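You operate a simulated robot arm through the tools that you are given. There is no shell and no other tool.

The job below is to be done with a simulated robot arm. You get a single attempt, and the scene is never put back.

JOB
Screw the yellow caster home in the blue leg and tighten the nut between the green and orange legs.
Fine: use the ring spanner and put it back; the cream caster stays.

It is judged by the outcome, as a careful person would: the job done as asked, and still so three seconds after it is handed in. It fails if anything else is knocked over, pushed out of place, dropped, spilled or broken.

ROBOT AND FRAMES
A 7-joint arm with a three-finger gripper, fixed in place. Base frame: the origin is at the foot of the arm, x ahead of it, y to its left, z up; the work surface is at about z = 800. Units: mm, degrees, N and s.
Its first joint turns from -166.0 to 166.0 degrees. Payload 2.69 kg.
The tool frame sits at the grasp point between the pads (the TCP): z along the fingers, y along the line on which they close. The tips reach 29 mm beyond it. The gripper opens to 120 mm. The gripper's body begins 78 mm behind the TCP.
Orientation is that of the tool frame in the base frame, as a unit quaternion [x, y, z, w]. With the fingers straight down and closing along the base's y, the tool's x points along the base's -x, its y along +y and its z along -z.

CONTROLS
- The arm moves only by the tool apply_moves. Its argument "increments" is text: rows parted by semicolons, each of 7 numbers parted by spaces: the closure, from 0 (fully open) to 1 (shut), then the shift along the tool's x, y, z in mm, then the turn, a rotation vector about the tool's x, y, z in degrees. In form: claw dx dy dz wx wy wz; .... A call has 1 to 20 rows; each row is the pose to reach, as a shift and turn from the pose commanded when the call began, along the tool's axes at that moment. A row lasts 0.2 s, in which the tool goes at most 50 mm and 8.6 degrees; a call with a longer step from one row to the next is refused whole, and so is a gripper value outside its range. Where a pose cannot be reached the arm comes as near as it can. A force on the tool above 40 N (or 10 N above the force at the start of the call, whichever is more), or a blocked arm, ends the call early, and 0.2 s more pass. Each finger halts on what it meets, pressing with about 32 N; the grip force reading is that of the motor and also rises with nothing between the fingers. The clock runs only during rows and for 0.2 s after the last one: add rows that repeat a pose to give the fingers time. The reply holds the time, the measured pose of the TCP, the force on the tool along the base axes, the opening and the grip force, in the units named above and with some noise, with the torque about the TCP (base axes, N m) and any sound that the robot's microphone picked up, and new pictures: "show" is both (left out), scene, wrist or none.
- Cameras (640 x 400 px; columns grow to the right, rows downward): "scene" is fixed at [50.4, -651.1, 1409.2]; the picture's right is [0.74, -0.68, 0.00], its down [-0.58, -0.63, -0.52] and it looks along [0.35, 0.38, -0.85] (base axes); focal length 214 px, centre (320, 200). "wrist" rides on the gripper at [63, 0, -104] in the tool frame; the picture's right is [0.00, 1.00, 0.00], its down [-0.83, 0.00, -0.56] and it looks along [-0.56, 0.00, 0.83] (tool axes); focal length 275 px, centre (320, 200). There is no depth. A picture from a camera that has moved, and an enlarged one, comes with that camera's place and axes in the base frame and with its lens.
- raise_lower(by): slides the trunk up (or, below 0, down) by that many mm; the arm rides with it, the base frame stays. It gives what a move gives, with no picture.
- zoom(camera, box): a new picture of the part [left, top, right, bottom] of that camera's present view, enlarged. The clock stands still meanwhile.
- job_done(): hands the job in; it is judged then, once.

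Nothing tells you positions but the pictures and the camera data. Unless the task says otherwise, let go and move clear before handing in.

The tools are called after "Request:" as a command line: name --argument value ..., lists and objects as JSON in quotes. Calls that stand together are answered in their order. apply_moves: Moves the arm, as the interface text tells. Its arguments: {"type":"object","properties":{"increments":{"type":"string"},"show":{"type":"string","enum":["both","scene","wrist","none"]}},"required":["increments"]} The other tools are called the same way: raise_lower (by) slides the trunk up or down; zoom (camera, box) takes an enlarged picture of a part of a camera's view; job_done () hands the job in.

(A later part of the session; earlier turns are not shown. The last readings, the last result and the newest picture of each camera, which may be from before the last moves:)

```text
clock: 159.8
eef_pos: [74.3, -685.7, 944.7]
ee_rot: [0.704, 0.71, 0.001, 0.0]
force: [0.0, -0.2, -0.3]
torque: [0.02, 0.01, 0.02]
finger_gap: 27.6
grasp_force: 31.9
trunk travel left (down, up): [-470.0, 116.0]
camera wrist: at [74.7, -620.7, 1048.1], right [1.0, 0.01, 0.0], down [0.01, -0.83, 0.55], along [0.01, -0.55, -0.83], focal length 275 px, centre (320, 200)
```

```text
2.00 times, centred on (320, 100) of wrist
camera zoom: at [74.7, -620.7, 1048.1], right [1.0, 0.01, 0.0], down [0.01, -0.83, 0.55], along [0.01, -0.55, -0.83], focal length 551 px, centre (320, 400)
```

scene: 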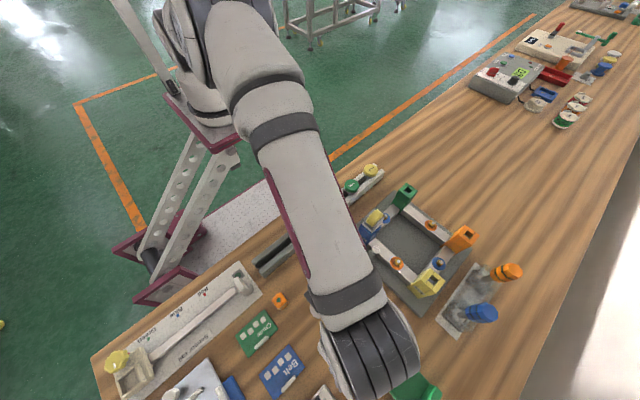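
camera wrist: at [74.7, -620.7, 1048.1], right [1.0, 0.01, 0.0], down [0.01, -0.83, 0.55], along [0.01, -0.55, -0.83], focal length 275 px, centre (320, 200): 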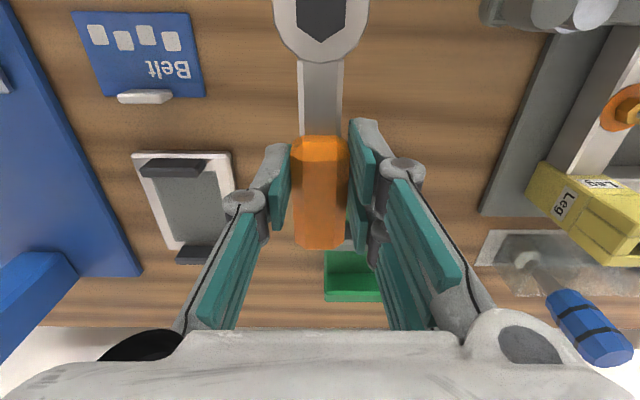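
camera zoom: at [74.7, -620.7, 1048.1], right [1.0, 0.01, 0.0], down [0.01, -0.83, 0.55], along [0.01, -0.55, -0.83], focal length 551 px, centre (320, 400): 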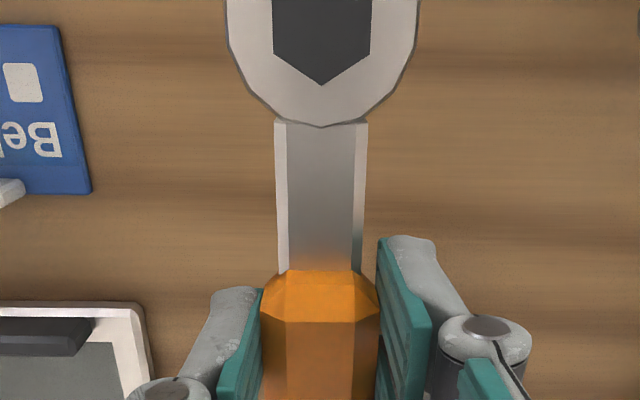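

The spanner is up and steady. I'll carry it high and swing to yaw -10, so the handle points outward at θ = 10° to match the nut's corners, over toward the far side of the nut.

Request:
apply_moves --increments "1 0 10 -8 0 0 -8; 1 2 25 -16 0 0 -16; 1 4 45 -20 0 0 -24; 1 6 70 -20 0 0 -32; 1 8 105 -20 0 0 -40; 1 10 145 -20 0 0 -48; 1 12 190 -20 0 0 -56; 1 14 235 -20 0 0 -64; 1 16 280 -20 0 0 -72; 1 18 325 -20 0 0 -80; 1 20 370 -20 0 0 -88; 1 20 410 -20 0 0 -96; 1 20 450 -20 0 0 -100; 1 20 450 -20 0 0 -100; 1 20 450 -20 0 0 -100"

Request:
zoom --camera "wrist" --box '[240, 0, 400, 200]'

Request:
zoom --camera "scene" --box '[400, 190, 480, 260]'

```text
clock: 163.0
eef_pos: [522.8, -662.0, 965.6]
ee_rot: [-0.09, 0.996, 0.001, 0.0]
force: [-0.7, 0.8, -1.6]
torque: [0.03, 0.0, -0.01]
finger_gap: 27.4
grasp_force: 31.9
trunk travel left (down, up): [-470.0, 116.0]
camera wrist: at [462.3, -672.6, 1068.8], right [-0.19, 0.98, 0.0], down [0.82, 0.15, 0.56], along [0.55, 0.1, -0.83], focal length 275 px, centre (320, 200)
```

scene: 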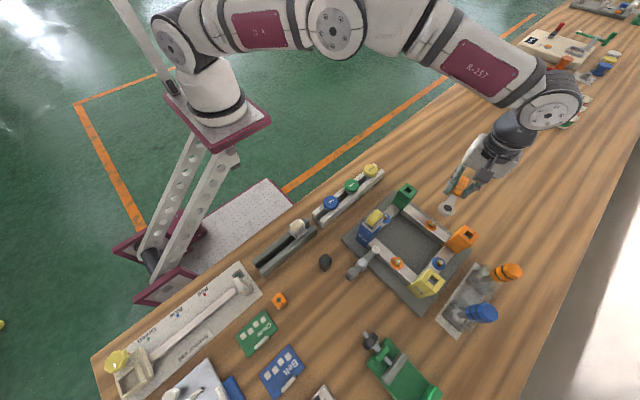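
wrist: 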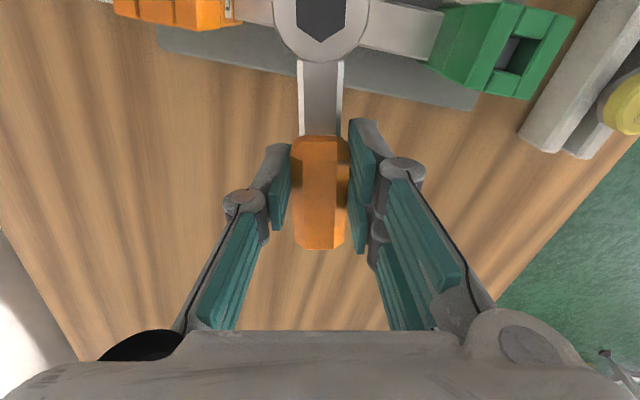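

```text
2.00 times, centred on (320, 100) of wrist
camera zoom: at [462.3, -672.6, 1068.8], right [-0.19, 0.98, 0.0], down [0.82, 0.15, 0.56], along [0.55, 0.1, -0.83], focal length 551 px, centre (320, 400)
```

zoom: 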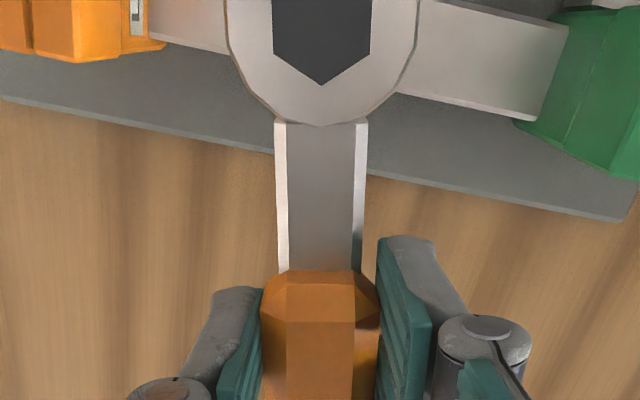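

```text
5.71 times, centred on (440, 225) of scene
camera zoom: at [50.4, -651.1, 1409.2], right [0.74, -0.68, 0.0], down [-0.58, -0.63, -0.52], along [0.35, 0.38, -0.85], focal length 1226 px, centre (-366, 57)
```

zoom: 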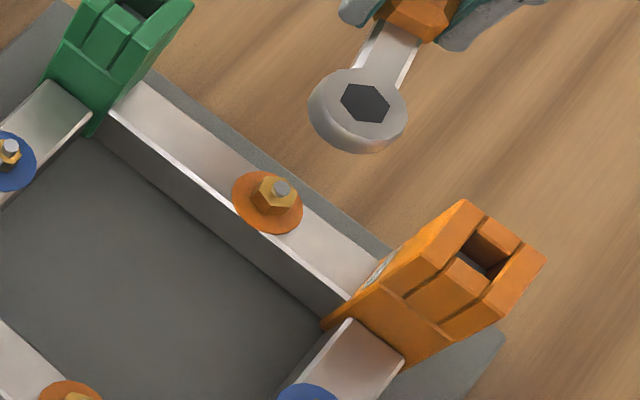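

The scene camera shows the ring almost over the nut. I'll lower to just above the stud with a small correction and compare again.

Request:
apply_moves --increments "1 -0.5 -1.5 15 0 0 0; 1 -0.5 -1.5 35 0 0 0; 1 -0.5 -1.5 52 0 0 0; 1 -0.5 -1.5 60 0 0 0; 1 -0.5 -1.5 60 0 0 0" --show "none"

Request:
zoom --camera "scene" --box '[418, 205, 448, 235]'

Request:
zoom --camera "wrist" --box '[240, 0, 400, 100]'

```text
clock: 164.2
eef_pos: [526.4, -662.5, 906.4]
ee_rot: [-0.091, 0.996, 0.001, 0.002]
force: [0.4, -1.1, -0.3]
torque: [0.01, 0.02, -0.02]
finger_gap: 27.5
grasp_force: 31.7
trunk travel left (down, up): [-470.0, 116.0]
```

```text
13.33 times, centred on (433, 220) of scene
camera zoom: at [50.4, -651.1, 1409.2], right [0.74, -0.68, 0.0], down [-0.58, -0.63, -0.52], along [0.35, 0.38, -0.85], focal length 2860 px, centre (-1187, -67)
```

zoom: 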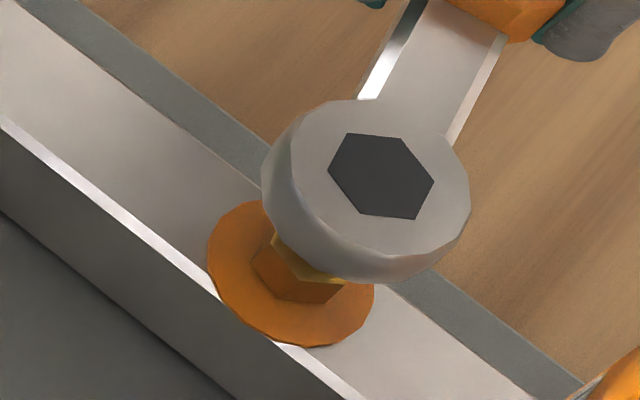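

```text
4.00 times, centred on (320, 50) of wrist
camera zoom: at [464.7, -673.2, 1010.0], right [-0.18, 0.98, 0.0], down [0.82, 0.15, 0.56], along [0.55, 0.1, -0.83], focal length 1101 px, centre (320, 800)
```

zoom: 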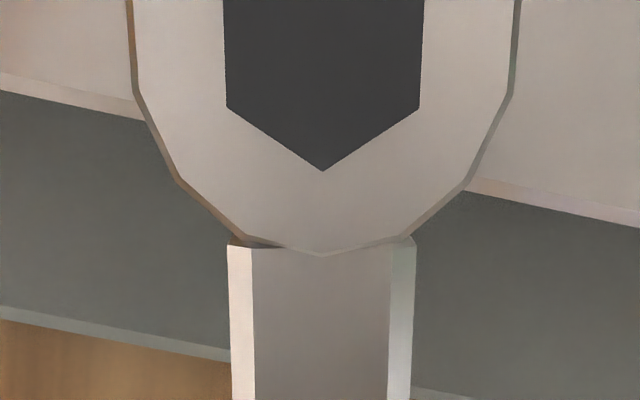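

Comparing both cameras, the ring needs about (-1.8, -1.2) mm. I'll apply that and descend gently, watching for contact. It should seat near TCP z 881, and would stop near 890 if it lands on top of the nut.

Request:
apply_moves --increments "1 2 -0.9 0 0 0 0; 1 2 -0.9 4 0 0 0; 1 2 -0.9 8 0 0 0; 1 2 -0.9 11 0 0 0; 1 2 -0.9 11 0 0 0" --show "none"

Request:
zoom --camera "scene" --box '[418, 205, 448, 235]'

```text
clock: 165.4
eef_pos: [525.9, -664.3, 894.3]
ee_rot: [-0.091, 0.996, 0.001, 0.002]
force: [0.0, -0.4, -1.1]
torque: [0.03, -0.03, -0.02]
finger_gap: 27.3
grasp_force: 32.7
trunk travel left (down, up): [-470.0, 116.0]
```

```text
13.33 times, centred on (433, 220) of scene
camera zoom: at [50.4, -651.1, 1409.2], right [0.74, -0.68, 0.0], down [-0.58, -0.63, -0.52], along [0.35, 0.38, -0.85], focal length 2860 px, centre (-1187, -67)
```

zoom: 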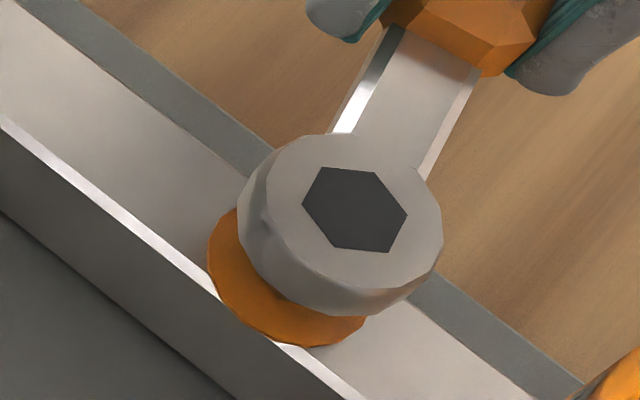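

Request:
apply_moves --increments "1 0.6 -0.1 2 0 0 0; 1 0.6 -0.1 4 0 0 0; 1 0.6 -0.1 6 0 0 0; 1 0.6 -0.1 8 0 0 0; 1 0.6 -0.1 8 0 0 0" --show "none"

Request:
zoom --camera "scene" --box '[418, 205, 448, 235]'

```text
clock: 166.6
eef_pos: [524.7, -664.7, 885.3]
ee_rot: [-0.09, 0.996, 0.001, 0.001]
force: [0.4, -0.1, -1.7]
torque: [-0.02, -0.04, 0.02]
finger_gap: 27.1
grasp_force: 32.1
trunk travel left (down, up): [-470.0, 116.0]
```

```text
13.33 times, centred on (433, 220) of scene
camera zoom: at [50.4, -651.1, 1409.2], right [0.74, -0.68, 0.0], down [-0.58, -0.63, -0.52], along [0.35, 0.38, -0.85], focal length 2860 px, centre (-1187, -67)
```

zoom: 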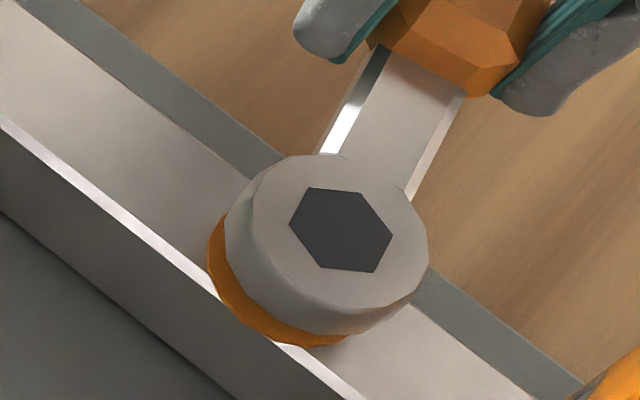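

There's no contact force and the ring's underside is below the nut's top, so the hex has slipped over the nut. I'll lower the rest of the way.

Request:
apply_moves --increments "1 0 0 1 0 0 0; 1 0 0 2 0 0 0; 1 0 0 3 0 0 0; 1 0 0 4 0 0 0; 1 0 0 4 0 0 0" --show "none"

Request:
zoom --camera "scene" --box '[418, 205, 448, 235]'

```text
clock: 167.8
eef_pos: [522.8, -664.4, 880.4]
ee_rot: [-0.09, 0.996, 0.002, 0.002]
force: [0.3, 0.0, -1.3]
torque: [0.02, 0.01, -0.01]
finger_gap: 27.1
grasp_force: 31.9
trunk travel left (down, up): [-470.0, 116.0]
```

```text
13.33 times, centred on (433, 220) of scene
camera zoom: at [50.4, -651.1, 1409.2], right [0.74, -0.68, 0.0], down [-0.58, -0.63, -0.52], along [0.35, 0.38, -0.85], focal length 2860 px, centre (-1187, -67)
```

zoom: 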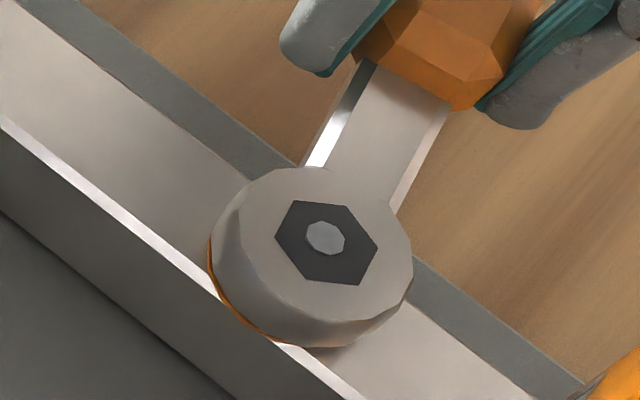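

The stud tip now shows centred in the ring's hex, so the spanner is seated. I'll swing it clockwise about the nut in small arcs, checking force as I go.

Request:
apply_moves --increments "1 0.69 -9.04 0 0 0 8; 1 2.63 -17.9 0 0 0 16; 1 5.78 -26.4 0 0 0 24; 1 5.78 -26.4 0 0 0 24" --show "none"

Request:
zoom --camera "scene" --box '[418, 205, 448, 235]'

```text
clock: 168.8
eef_pos: [521.2, -682.5, 883.5]
ee_rot: [0.118, 0.993, -0.003, 0.004]
force: [24.7, -20.8, 4.3]
torque: [-0.58, -0.37, 1.05]
finger_gap: 29.4
grasp_force: 32.4
out of reach, approached as far as the arm can: row 2, 3, 4
trunk travel left (down, up): [-470.0, 116.0]
```

```text
13.33 times, centred on (433, 220) of scene
camera zoom: at [50.4, -651.1, 1409.2], right [0.74, -0.68, 0.0], down [-0.58, -0.63, -0.52], along [0.35, 0.38, -0.85], focal length 2860 px, centre (-1187, -67)
```

zoom: 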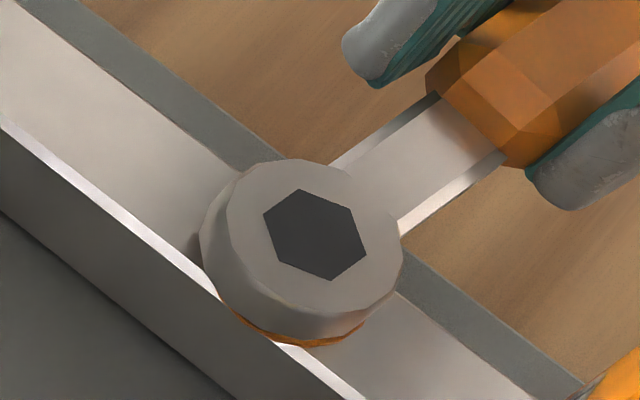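

The arm reported out of reach partway and the side load rose. I'll ease back to relieve it before anything else.

Request:
apply_moves --increments "1 -2 0.2 0 0 0 -3.5; 1 -4 0.5 0 0 0 -7; 1 -4 0.5 0 0 0 -7"

Request:
zoom --camera "scene" --box '[418, 205, 448, 235]'

```text
clock: 169.6
eef_pos: [519.9, -678.7, 881.6]
ee_rot: [0.057, 0.998, 0.002, -0.001]
force: [7.9, -7.6, 1.5]
torque: [-0.23, -0.06, 0.39]
finger_gap: 27.4
grasp_force: 31.6
trunk travel left (down, up): [-470.0, 116.0]
camera wrist: at [457.5, -671.8, 985.5], right [0.11, 0.99, 0.0], down [0.83, -0.09, 0.56], along [0.55, -0.06, -0.83], focal length 275 px, centre (320, 200)
```

scene: 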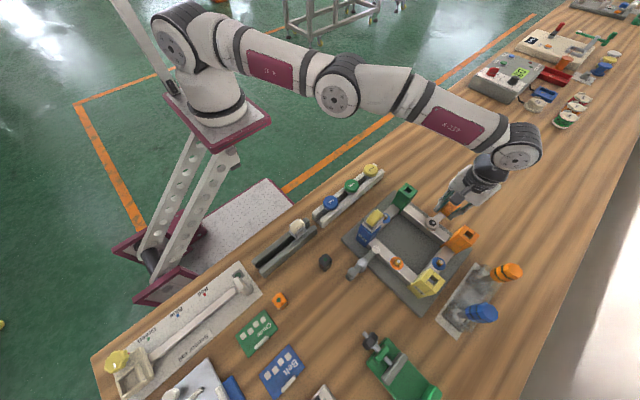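
wrist: 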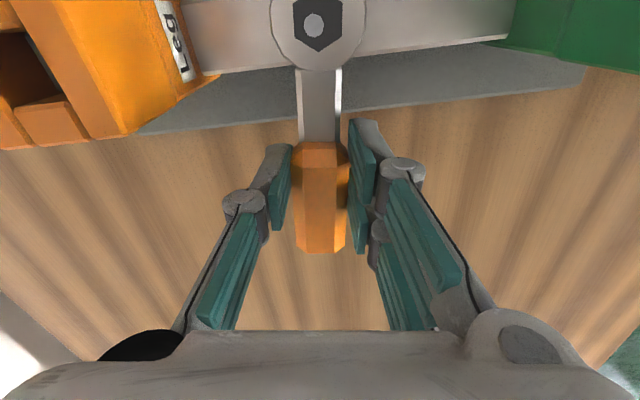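

```text
13.33 times, centred on (433, 220) of scene
camera zoom: at [50.4, -651.1, 1409.2], right [0.74, -0.68, 0.0], down [-0.58, -0.63, -0.52], along [0.35, 0.38, -0.85], focal length 2860 px, centre (-1187, -67)
```

zoom: 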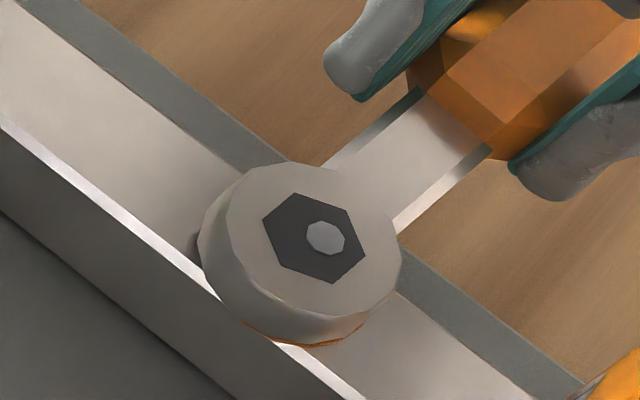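

The arm looks nearly fully stretched because the trunk is too high. I'll relax the side load, lift the ring straight off, then lower the trunk so the arm has reach to swing.

Request:
apply_moves --increments "1 -0.4 -0.35 0 0 0 0; 1 -0.9 -0.7 0 0 0 0; 1 -0.9 -0.7 -3 0 0 0; 1 -0.9 -0.7 -8 0 0 0; 1 -0.9 -0.7 -15 0 0 0; 1 -0.9 -0.7 -30 0 0 0; 1 -0.9 -0.7 -60 0 0 0; 1 -0.9 -0.7 -90 0 0 0; 1 -0.9 -0.7 -120 0 0 0; 1 -0.9 -0.7 -150 0 0 0; 1 -0.9 -0.7 -150 0 0 0" --show "none"

Request:
zoom --camera "scene" --box '[400, 180, 480, 250]'

```text
clock: 172.0
eef_pos: [517.2, -674.3, 1031.2]
ee_rot: [0.057, 0.998, 0.002, 0.001]
force: [-1.0, 0.2, -0.9]
torque: [0.01, 0.01, 0.0]
finger_gap: 26.9
grasp_force: 31.9
out of reach, approached as far as the arm can: row 5, 10, 11
trunk travel left (down, up): [-470.0, 116.0]
```

```text
5.71 times, centred on (440, 215) of scene
camera zoom: at [50.4, -651.1, 1409.2], right [0.74, -0.68, 0.0], down [-0.58, -0.63, -0.52], along [0.35, 0.38, -0.85], focal length 1226 px, centre (-366, 114)
```

zoom: 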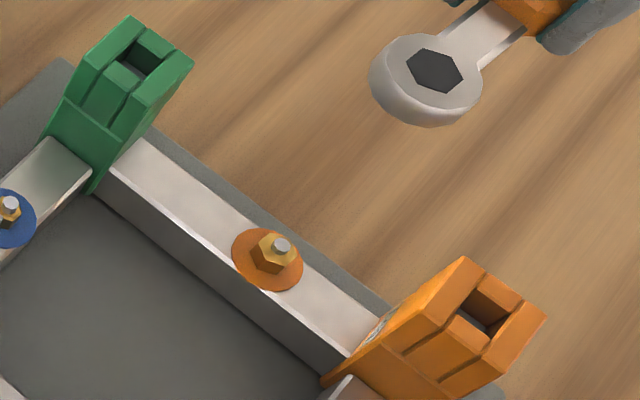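

Request:
raise_lower --by -110

Request:
apply_moves --increments "1 0 0 0 0 0 0; 1 0 0 0 0 0 0"

```text
clock: 173.4
eef_pos: [517.3, -672.5, 923.7]
ee_rot: [0.058, 0.998, 0.0, 0.001]
force: [-0.7, 0.0, -0.5]
torque: [-0.02, -0.02, 0.01]
finger_gap: 27.6
grasp_force: 32.3
trunk travel left (down, up): [-360.0, 226.0]
```

```text
clock: 174.0
eef_pos: [517.6, -672.7, 922.6]
ee_rot: [0.058, 0.998, 0.002, 0.001]
force: [-0.2, 0.0, -0.5]
torque: [-0.02, -0.02, 0.01]
finger_gap: 27.2
grasp_force: 32.3
trunk travel left (down, up): [-360.0, 226.0]
camera wrist: at [455.3, -664.8, 1027.2], right [0.11, 0.99, 0.0], down [0.82, -0.09, 0.56], along [0.55, -0.06, -0.83], focal length 275 px, centre (320, 200)
```

scene: 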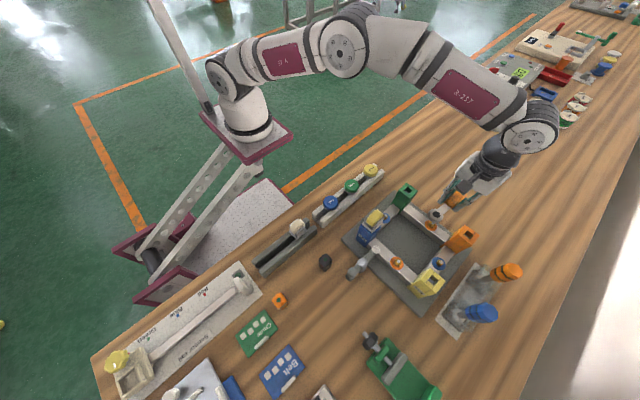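
wrist: 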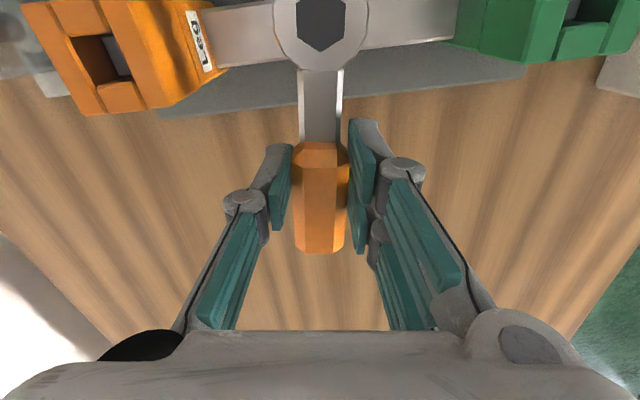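

The trunk is lower now with the ring clear above the nut, though the spanner slid about 2.5 mm in the grip. I'll test in the air whether the arm can reach the swing positions from here.

Request:
apply_moves --increments "1 -3 -4.5 0 0 0 0; 1 -6.1 -9.4 0 0 0 0; 1 -6.1 -9.4 0 0 0 0" --show "none"

Request:
zoom --camera "wrist" --box '[240, 0, 400, 100]'

Request:
zoom --camera "scene" --box '[410, 190, 470, 240]'

```text
clock: 174.8
eef_pos: [523.2, -682.4, 922.7]
ee_rot: [0.058, 0.998, 0.002, 0.001]
force: [0.0, 0.0, -1.3]
torque: [-0.01, -0.02, 0.0]
finger_gap: 27.5
grasp_force: 31.8
trunk travel left (down, up): [-360.0, 226.0]
```

```text
4.00 times, centred on (320, 50) of wrist
camera zoom: at [461.2, -674.9, 1027.3], right [0.11, 0.99, 0.0], down [0.82, -0.09, 0.56], along [0.55, -0.06, -0.83], focal length 1101 px, centre (320, 800)
```

zoom: 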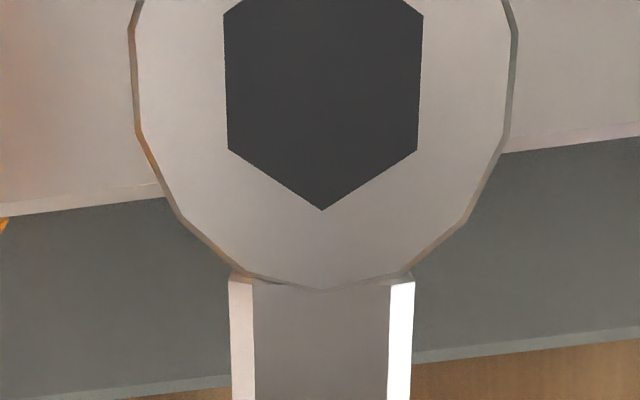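

```text
8.00 times, centred on (440, 215) of scene
camera zoom: at [50.4, -651.1, 1409.2], right [0.74, -0.68, 0.0], down [-0.58, -0.63, -0.52], along [0.35, 0.38, -0.85], focal length 1716 px, centre (-640, 80)
```

zoom: 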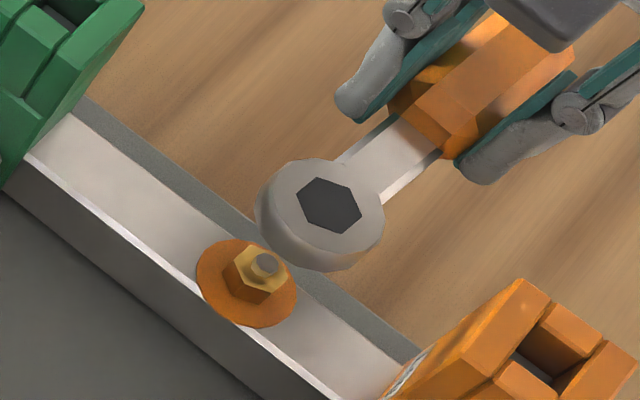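

The position is reachable now. I'll check the nut's present orientation at high zoom.

Request:
zoom --camera "scene" --box '[420, 212, 444, 236]'

```text
16.00 times, centred on (432, 224) of scene
camera zoom: at [50.4, -651.1, 1409.2], right [0.74, -0.68, 0.0], down [-0.58, -0.63, -0.52], along [0.35, 0.38, -0.85], focal length 3432 px, centre (-1472, -184)
```

zoom: 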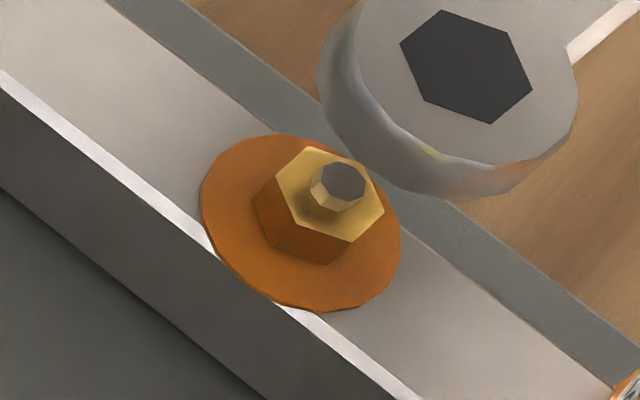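

The nut turned clockwise with the ring (about 16°), so this works. I'll bring the ring back over the nut, correcting about 2.6 mm in x, and lower to just above the stud.

Request:
apply_moves --increments "1 1.3 -0.3 5 0 0 0; 1 2.6 -0.7 12 0 0 0; 1 2.6 -0.7 22 0 0 0; 1 2.6 -0.7 29 0 0 0; 1 2.6 -0.7 29 0 0 0" --show "none"

Request:
zoom --camera "scene" --box '[418, 205, 448, 235]'

```text
clock: 176.0
eef_pos: [520.7, -683.1, 893.8]
ee_rot: [0.057, 0.998, 0.001, 0.0]
force: [0.5, -0.2, -0.9]
torque: [-0.02, 0.01, -0.03]
finger_gap: 27.5
grasp_force: 31.9
trunk travel left (down, up): [-360.0, 226.0]
```

```text
13.33 times, centred on (433, 220) of scene
camera zoom: at [50.4, -651.1, 1409.2], right [0.74, -0.68, 0.0], down [-0.58, -0.63, -0.52], along [0.35, 0.38, -0.85], focal length 2860 px, centre (-1187, -67)
```

zoom: 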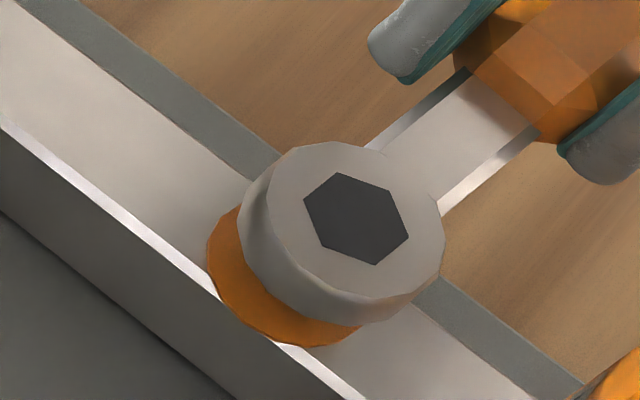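

Request:
apply_moves --increments "1 -0.4 0.85 2 0 0 0; 1 -0.4 0.85 5 0 0 0; 1 -0.4 0.85 8 0 0 0; 1 -0.4 0.85 10 0 0 0; 1 -0.4 0.85 12 0 0 0; 1 -0.4 0.85 13.5 0 0 0; 1 -0.4 0.85 13.5 0 0 0" --show "none"

Request:
zoom --camera "scene" --box '[418, 205, 448, 235]'

```text
clock: 177.6
eef_pos: [521.1, -682.5, 881.2]
ee_rot: [0.058, 0.998, 0.002, 0.001]
force: [-0.2, -0.5, -0.3]
torque: [0.02, 0.01, -0.01]
finger_gap: 27.6
grasp_force: 32.0
trunk travel left (down, up): [-360.0, 226.0]
```

```text
13.33 times, centred on (433, 220) of scene
camera zoom: at [50.4, -651.1, 1409.2], right [0.74, -0.68, 0.0], down [-0.58, -0.63, -0.52], along [0.35, 0.38, -0.85], focal length 2860 px, centre (-1187, -67)
```

zoom: 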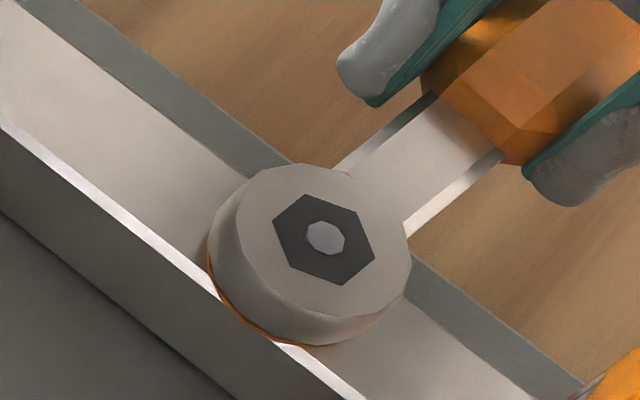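

Seated again, with the stud centred and zero force. I'll swing clockwise in small arcs with force checks.

Request:
apply_moves --increments "1 0.66 -8.57 0 0 0 8; 1 2.5 -16.96 0 0 0 16; 1 2.5 -16.96 0 0 0 16" --show "none"

Request:
zoom --camera "scene" --box '[418, 205, 448, 235]'

```text
clock: 178.4
eef_pos: [516.9, -699.0, 880.5]
ee_rot: [0.196, 0.981, 0.001, 0.001]
force: [-0.2, -0.7, -0.7]
torque: [-0.01, 0.0, 0.03]
finger_gap: 27.4
grasp_force: 32.1
trunk travel left (down, up): [-360.0, 226.0]
```

```text
13.33 times, centred on (433, 220) of scene
camera zoom: at [50.4, -651.1, 1409.2], right [0.74, -0.68, 0.0], down [-0.58, -0.63, -0.52], along [0.35, 0.38, -0.85], focal length 2860 px, centre (-1187, -67)
```

zoom: 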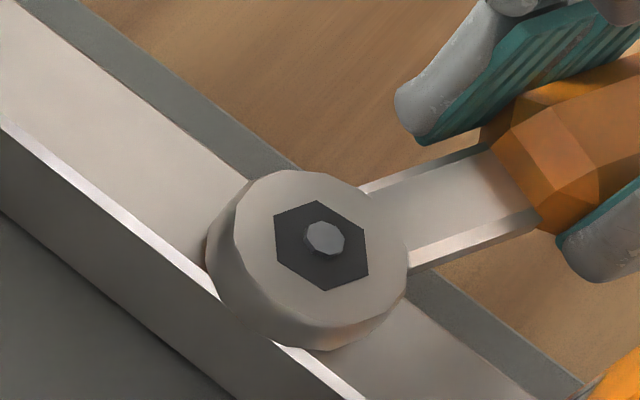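

No resistance yet over 16°. I'll continue, nudging the ring's centre back about 1 mm.

Request:
apply_moves --increments "1 0 -7.54 0 0 0 8; 1 1.85 -15.93 0 0 0 16; 1 3.2 -20 0 0 0 20; 1 3.2 -20 0 0 0 20" --show "none"

Request:
zoom --camera "scene" --box '[418, 205, 448, 235]'

```text
clock: 179.4
eef_pos: [505.2, -712.4, 878.9]
ee_rot: [0.363, 0.932, 0.0, 0.002]
force: [11.8, -25.1, -4.6]
torque: [-0.8, -0.38, 0.64]
finger_gap: 27.6
grasp_force: 31.5
out of reach, approached as far as the arm can: row 3, 4
trunk travel left (down, up): [-360.0, 226.0]
```

```text
13.33 times, centred on (433, 220) of scene
camera zoom: at [50.4, -651.1, 1409.2], right [0.74, -0.68, 0.0], down [-0.58, -0.63, -0.52], along [0.35, 0.38, -0.85], focal length 2860 px, centre (-1187, -67)
```

zoom: 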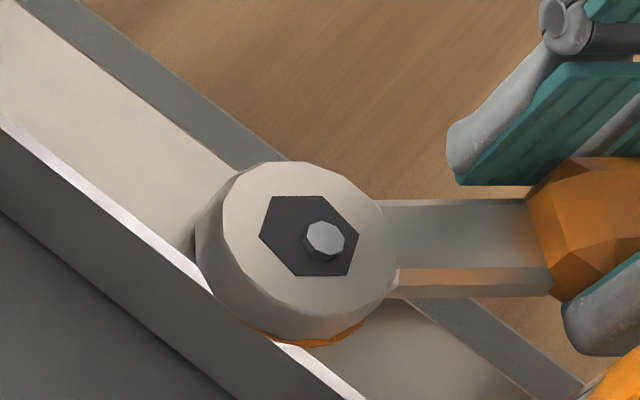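

The arm hit its reach again near 875 mm from the base. I'll back off within the ring's free play so the nut isn't loosened, and relieve the load.

Request:
apply_moves --increments "1 -1.5 6.5 0 0 0 -8; 1 -1.3 14.2 0 0 0 -16; 1 -0.5 16.8 0 0 0 -18.6; 1 -0.5 16.8 0 0 0 -18.6" --show "none"

Request:
zoom --camera "scene" --box '[418, 205, 448, 235]'

```text
clock: 180.4
eef_pos: [516.0, -699.7, 878.8]
ee_rot: [0.208, 0.978, 0.002, -0.001]
force: [0.2, 1.2, -1.4]
torque: [-0.01, 0.01, 0.01]
finger_gap: 27.5
grasp_force: 31.8
trunk travel left (down, up): [-360.0, 226.0]
```

```text
13.33 times, centred on (433, 220) of scene
camera zoom: at [50.4, -651.1, 1409.2], right [0.74, -0.68, 0.0], down [-0.58, -0.63, -0.52], along [0.35, 0.38, -0.85], focal length 2860 px, centre (-1187, -67)
```

zoom: 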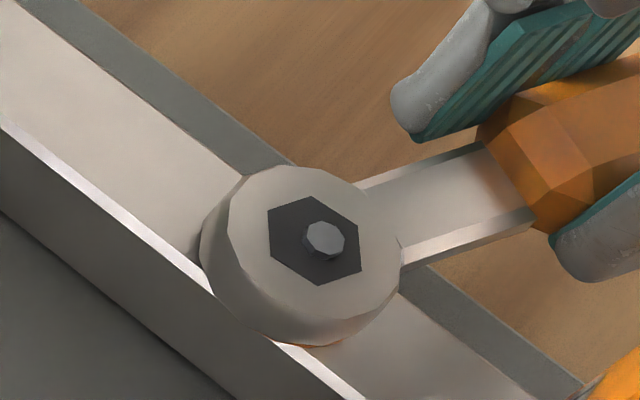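

Request:
apply_moves --increments "1 0 0 -4 0 0 0; 1 0 0 -12 0 0 0; 1 0 0 -25 0 0 0; 1 0 0 -45 0 0 0; 1 0 0 -75 0 0 0; 1 0 0 -105 0 0 0; 1 0 0 -135 0 0 0; 1 0 0 -135 0 0 0" --show "scene"

Request:
zoom --camera "scene" --box '[420, 212, 444, 236]'

```text
clock: 182.2
eef_pos: [514.7, -686.8, 1012.8]
ee_rot: [0.208, 0.978, 0.002, 0.001]
force: [0.0, 0.1, -1.1]
torque: [0.0, -0.01, 0.0]
finger_gap: 27.3
grasp_force: 31.9
out of reach, approached as far as the arm can: row 6, 7, 8
trunk travel left (down, up): [-360.0, 226.0]
```

scene: 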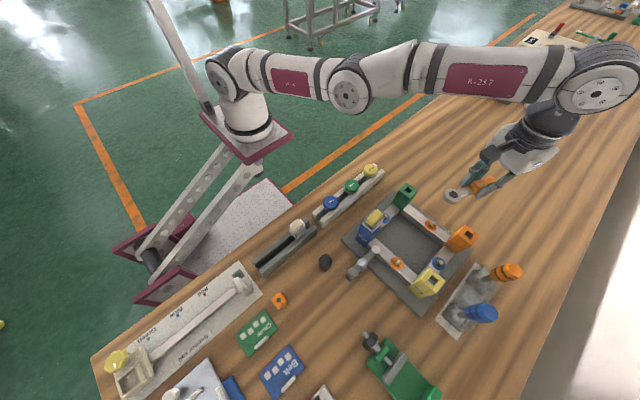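

```text
16.00 times, centred on (432, 224) of scene
camera zoom: at [50.4, -651.1, 1409.2], right [0.74, -0.68, 0.0], down [-0.58, -0.63, -0.52], along [0.35, 0.38, -0.85], focal length 3432 px, centre (-1472, -184)
```

zoom: 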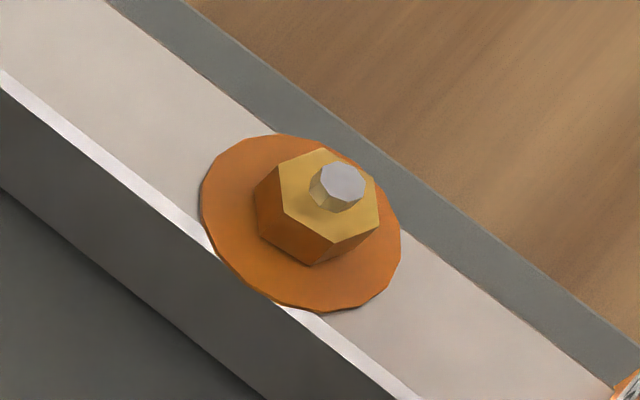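

The nut has turned about 30° in total so far. I'll lower the trunk another 100 mm to gain reach, with the ring still clear above the nut.

Request:
raise_lower --by -95

Request:
apply_moves --increments "1 0 0 0 0 0 0; 1 0 0 0 0 0 0" --show "wrist"

Request:
zoom --camera "wrist" --box '[240, 0, 400, 100]'

```text
clock: 183.5
eef_pos: [544.6, -686.9, 916.7]
ee_rot: [0.208, 0.978, 0.003, 0.0]
force: [-0.1, 0.0, -1.2]
torque: [-0.01, 0.02, 0.02]
finger_gap: 27.3
grasp_force: 32.5
trunk travel left (down, up): [-265.0, 321.0]
```

```text
clock: 184.1
eef_pos: [545.4, -686.9, 917.3]
ee_rot: [0.208, 0.978, 0.002, -0.001]
force: [-0.4, -0.1, -0.1]
torque: [0.04, 0.0, -0.01]
finger_gap: 27.3
grasp_force: 31.7
trunk travel left (down, up): [-265.0, 321.0]
camera wrist: at [487.6, -660.9, 1021.9], right [0.4, 0.92, 0.01], down [0.76, -0.34, 0.56], along [0.51, -0.22, -0.83], focal length 275 px, centre (320, 200)
```

wrist: 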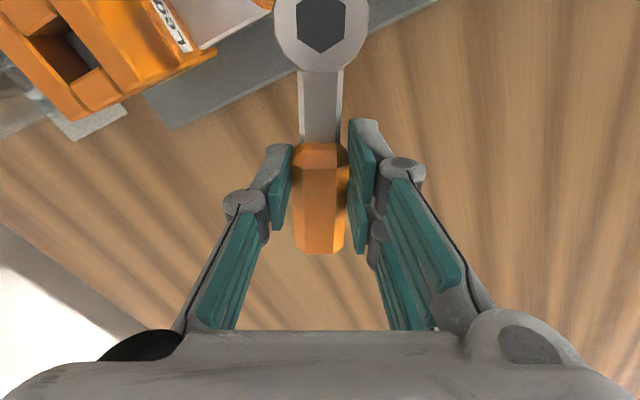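

```text
4.00 times, centred on (320, 50) of wrist
camera zoom: at [487.6, -660.9, 1021.9], right [0.4, 0.92, 0.01], down [0.76, -0.34, 0.56], along [0.51, -0.22, -0.83], focal length 1101 px, centre (320, 800)
```

zoom: 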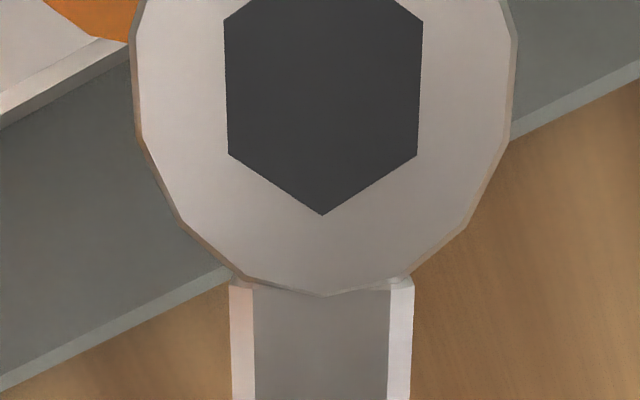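

I'll re-index the ring to θ ≈ 38°, matching the nut's corners now, for a longer swing.

Request:
apply_moves --increments "1 7 4 0 0 0 -8; 1 14 8 0 0 0 -16; 1 21 12 0 0 0 -24; 1 28 16 0 0 0 -32; 1 35 20 0 0 0 -40; 1 42 24 0 0 0 -48; 1 48 28 0 0 0 -56; 1 53 30.5 0 0 0 -62; 1 53 30.5 0 0 0 -62" --show "none"

Request:
zoom --camera "scene" --box '[418, 202, 448, 235]'

```text
clock: 186.1
eef_pos: [523.5, -686.5, 932.4]
ee_rot: [-0.327, 0.945, 0.005, 0.003]
force: [5.8, 25.9, -6.2]
torque: [0.84, -0.43, -1.27]
finger_gap: 32.1
grasp_force: 31.8
out of reach, approached as far as the arm can: row 1, 2, 3, 4, 5, 6, 7, 8, 9
trunk travel left (down, up): [-265.0, 321.0]
```

```text
12.12 times, centred on (433, 218) of scene
camera zoom: at [50.4, -651.1, 1409.2], right [0.74, -0.68, 0.0], down [-0.58, -0.63, -0.52], along [0.35, 0.38, -0.85], focal length 2600 px, centre (-1050, -24)
```

zoom: 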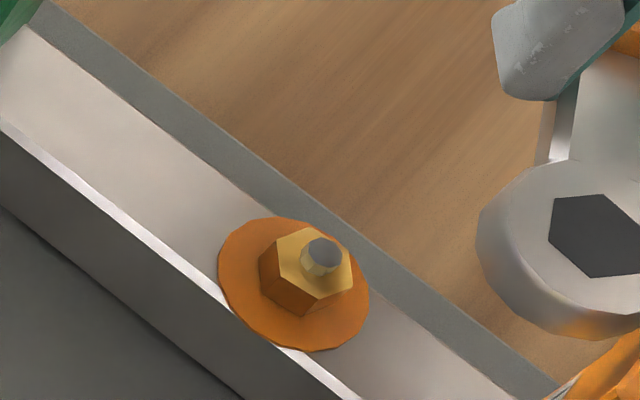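

The arm couldn't follow that and the ring now presses lightly against the orange leg. I'll rotate back the way I came and move off +y to clear it.

Request:
apply_moves --increments "1 -4 5 -3 0 0 6; 1 -8 10 -6 0 0 14; 1 -8 10 -6 0 0 22; 1 -8 10 -6 0 0 22"

```text
clock: 187.1
eef_pos: [525.5, -685.5, 941.3]
ee_rot: [-0.139, 0.99, 0.003, 0.001]
force: [0.0, 0.3, -1.1]
torque: [-0.03, 0.0, -0.03]
finger_gap: 27.5
grasp_force: 31.9
out of reach, approached as far as the arm can: row 1, 2, 3, 4
trunk travel left (down, up): [-265.0, 321.0]
camera wrist: at [465.5, -702.7, 1044.7], right [-0.28, 0.96, 0.01], down [0.8, 0.23, 0.56], along [0.53, 0.16, -0.83], focal length 275 px, centre (320, 200)
```

scene: 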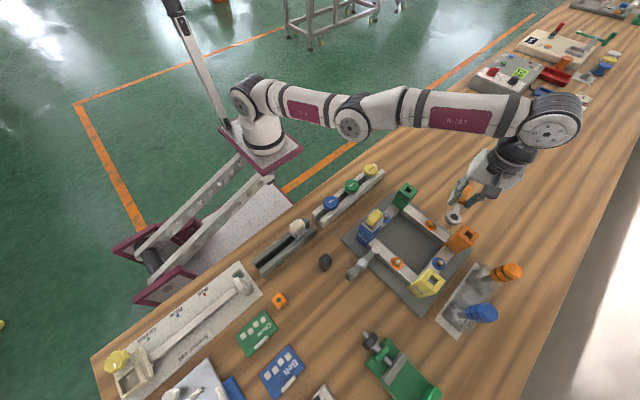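
wrist: 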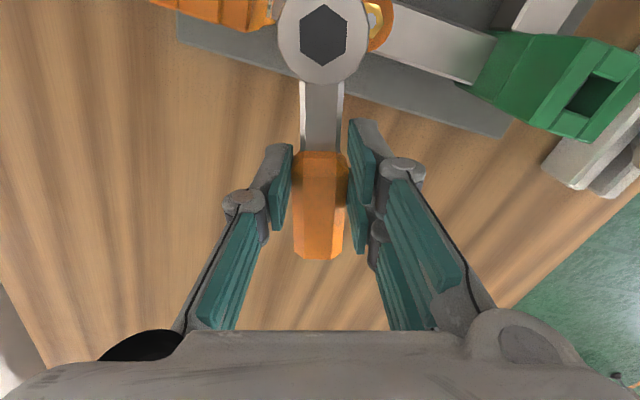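

It's free of the leg again with no load. The arm's posture is near a limit at this trunk height, so I'll raise the trunk back, retract to a comfortable pose, and check the frame for disturbance.

Request:
raise_lower --by 95

Request:
apply_moves --increments "1 10 0 0 0 0 0; 1 30 0 0 0 0 0; 1 60 0 0 0 0 0; 1 90 0 0 0 0 0; 1 90 0 0 0 0 0"

Request:
zoom --camera "scene" --box '[370, 180, 490, 300]'

```text
clock: 188.4
eef_pos: [505.8, -682.2, 1033.4]
ee_rot: [-0.139, 0.99, 0.003, 0.001]
force: [0.3, -0.4, -1.7]
torque: [0.0, 0.01, 0.0]
finger_gap: 27.6
grasp_force: 31.7
trunk travel left (down, up): [-360.0, 226.0]
```

```text
clock: 189.6
eef_pos: [420.4, -702.7, 1032.6]
ee_rot: [-0.139, 0.99, 0.003, 0.001]
force: [-0.8, -0.3, -0.9]
torque: [-0.01, 0.04, 0.01]
finger_gap: 27.4
grasp_force: 32.5
out of reach, approached as far as the arm can: row 4, 5
trunk travel left (down, up): [-360.0, 226.0]
camera wrist: at [359.6, -720.7, 1137.4], right [-0.28, 0.96, 0.0], down [0.8, 0.23, 0.56], along [0.53, 0.16, -0.83], focal length 275 px, centre (320, 200)
```

scene: 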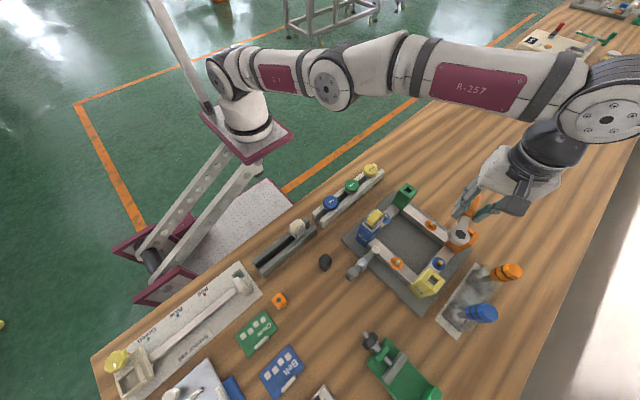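
wrist: 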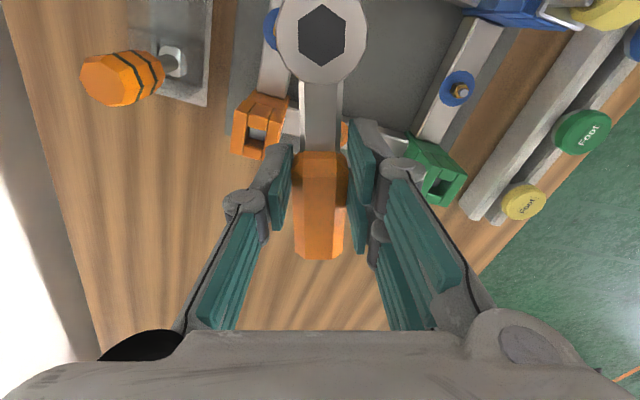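

```text
3.33 times, centred on (430, 240) of scene
camera zoom: at [50.4, -651.1, 1409.2], right [0.74, -0.68, 0.0], down [-0.58, -0.63, -0.52], along [0.35, 0.38, -0.85], focal length 715 px, centre (-47, 67)
```

zoom: 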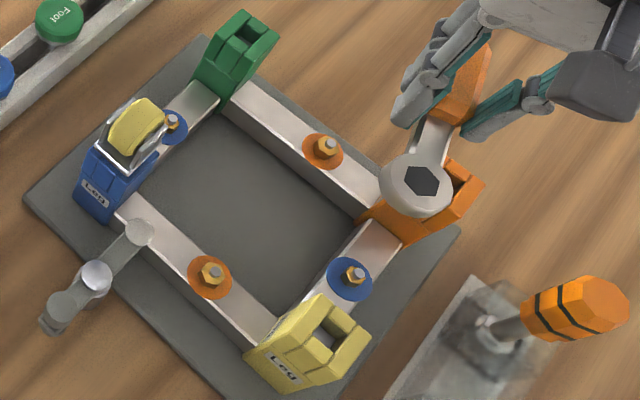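

Nothing appears disturbed. I'll come down to a lower carrying height, where reach is better, and approach the nut from the near side at θ ≈ 38°.

Request:
apply_moves --increments "1 0 0 25 0 0 0; 1 0 0 50 0 0 0; 1 0 0 70 0 0 0; 1 0 0 70 0 0 0" --show "none"

```text
clock: 190.6
eef_pos: [417.0, -700.8, 961.8]
ee_rot: [-0.139, 0.99, 0.002, 0.002]
force: [-0.1, 0.2, -1.9]
torque: [0.0, 0.0, 0.05]
finger_gap: 27.6
grasp_force: 32.0
trunk travel left (down, up): [-360.0, 226.0]
```

Request:
apply_moves --increments "1 -26 9 0 0 0 -5; 1 -53 18 0 0 0 -11; 1 -80 27 0 0 0 -17; 1 -105.8 35.1 0 0 0 -22; 1 -105.8 35.1 0 0 0 -22" --show "scene"

Request:
zoom --camera "scene" --box '[410, 190, 460, 240]'

Request:
zoom --camera "wrist" --box '[240, 0, 400, 100]'

```text
clock: 191.8
eef_pos: [509.4, -639.2, 963.7]
ee_rot: [-0.325, 0.946, 0.002, 0.001]
force: [-0.2, -0.2, -1.5]
torque: [0.0, -0.02, -0.01]
finger_gap: 27.2
grasp_force: 32.3
trunk travel left (down, up): [-360.0, 226.0]
```

scene: 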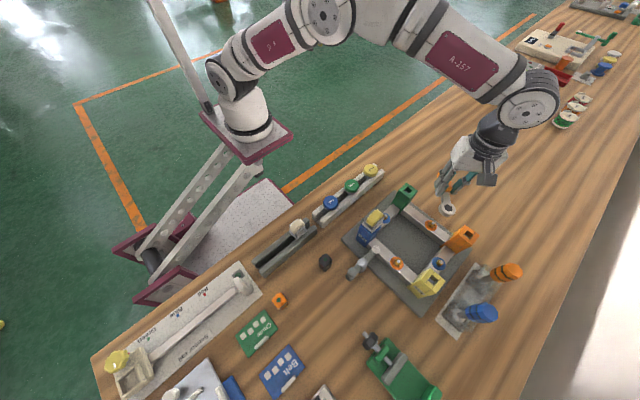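

```text
8.00 times, centred on (435, 215) of scene
camera zoom: at [50.4, -651.1, 1409.2], right [0.74, -0.68, 0.0], down [-0.58, -0.63, -0.52], along [0.35, 0.38, -0.85], focal length 1716 px, centre (-600, 80)
```

zoom: 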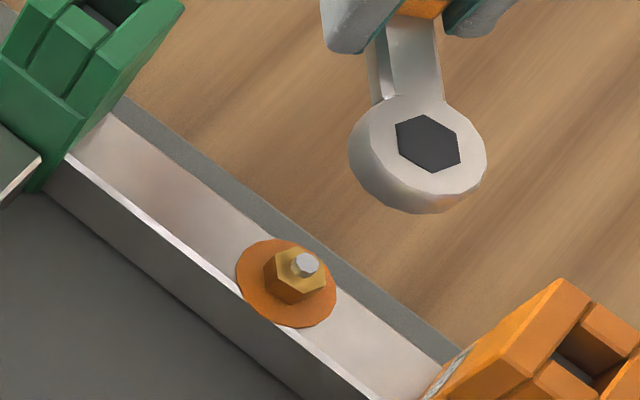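

```text
4.00 times, centred on (320, 50) of wrist
camera zoom: at [459.4, -678.6, 1067.3], right [-0.62, 0.79, 0.0], down [0.65, 0.51, 0.56], along [0.44, 0.35, -0.83], focal length 1101 px, centre (320, 800)
```

zoom: 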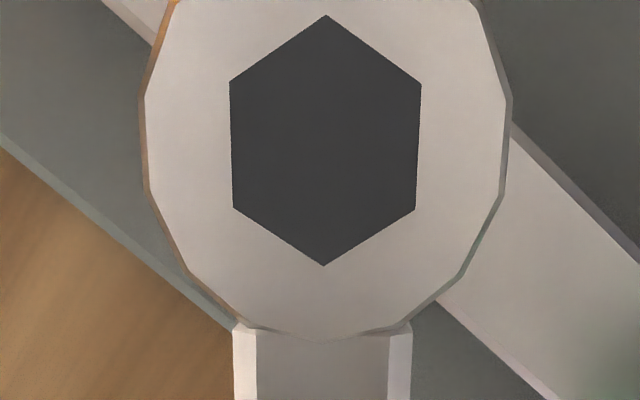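

Good posture now, with the elbow bent. The spanner has slid further into the grip (ring 56 mm from the TCP) but is still straight. I'll adjust for that and lower toward the nut.

Request:
apply_moves --increments "1 2 0.4 15 0 0 0; 1 3.6 0.8 35 0 0 0; 1 3.6 0.8 52 0 0 0; 1 3.6 0.8 62 0 0 0; 1 3.6 0.8 62 0 0 0" --show "none"

Request:
zoom --camera "scene" --box '[418, 205, 448, 235]'

```text
clock: 193.0
eef_pos: [507.6, -640.1, 902.0]
ee_rot: [-0.325, 0.946, 0.003, 0.001]
force: [0.3, -0.2, -0.9]
torque: [0.0, 0.01, 0.02]
finger_gap: 27.1
grasp_force: 32.1
trunk travel left (down, up): [-360.0, 226.0]
```

```text
13.33 times, centred on (433, 220) of scene
camera zoom: at [50.4, -651.1, 1409.2], right [0.74, -0.68, 0.0], down [-0.58, -0.63, -0.52], along [0.35, 0.38, -0.85], focal length 2860 px, centre (-1187, -67)
```

zoom: 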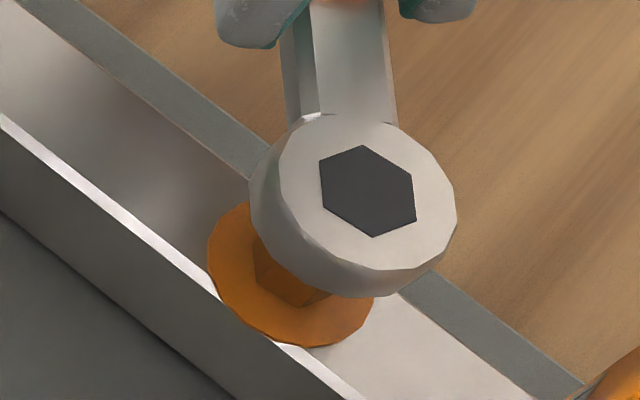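

The hexes match in orientation. I'll correct by (-0.3, -1.7) mm and lower onto the nut.

Request:
apply_moves --increments "1 1.2 -1.2 4 0 0 0; 1 1.2 -1.2 8 0 0 0; 1 1.2 -1.2 11 0 0 0; 1 1.2 -1.2 13 0 0 0; 1 1.2 -1.2 15 0 0 0; 1 1.2 -1.2 17 0 0 0; 1 1.2 -1.2 17 0 0 0" --show "none"

Request:
zoom --camera "scene" --box '[418, 205, 448, 235]'

```text
clock: 194.6
eef_pos: [507.5, -641.3, 883.5]
ee_rot: [-0.325, 0.946, 0.002, 0.001]
force: [-0.3, 0.5, 14.5]
torque: [-0.35, 0.75, -0.07]
finger_gap: 27.5
grasp_force: 32.2
trunk travel left (down, up): [-360.0, 226.0]
```

```text
13.33 times, centred on (433, 220) of scene
camera zoom: at [50.4, -651.1, 1409.2], right [0.74, -0.68, 0.0], down [-0.58, -0.63, -0.52], along [0.35, 0.38, -0.85], focal length 2860 px, centre (-1187, -67)
```

zoom: 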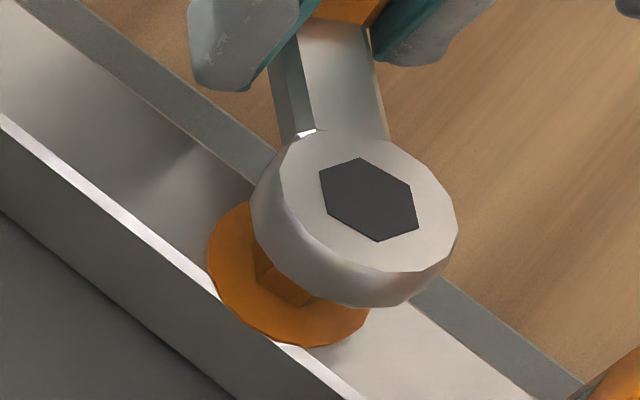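

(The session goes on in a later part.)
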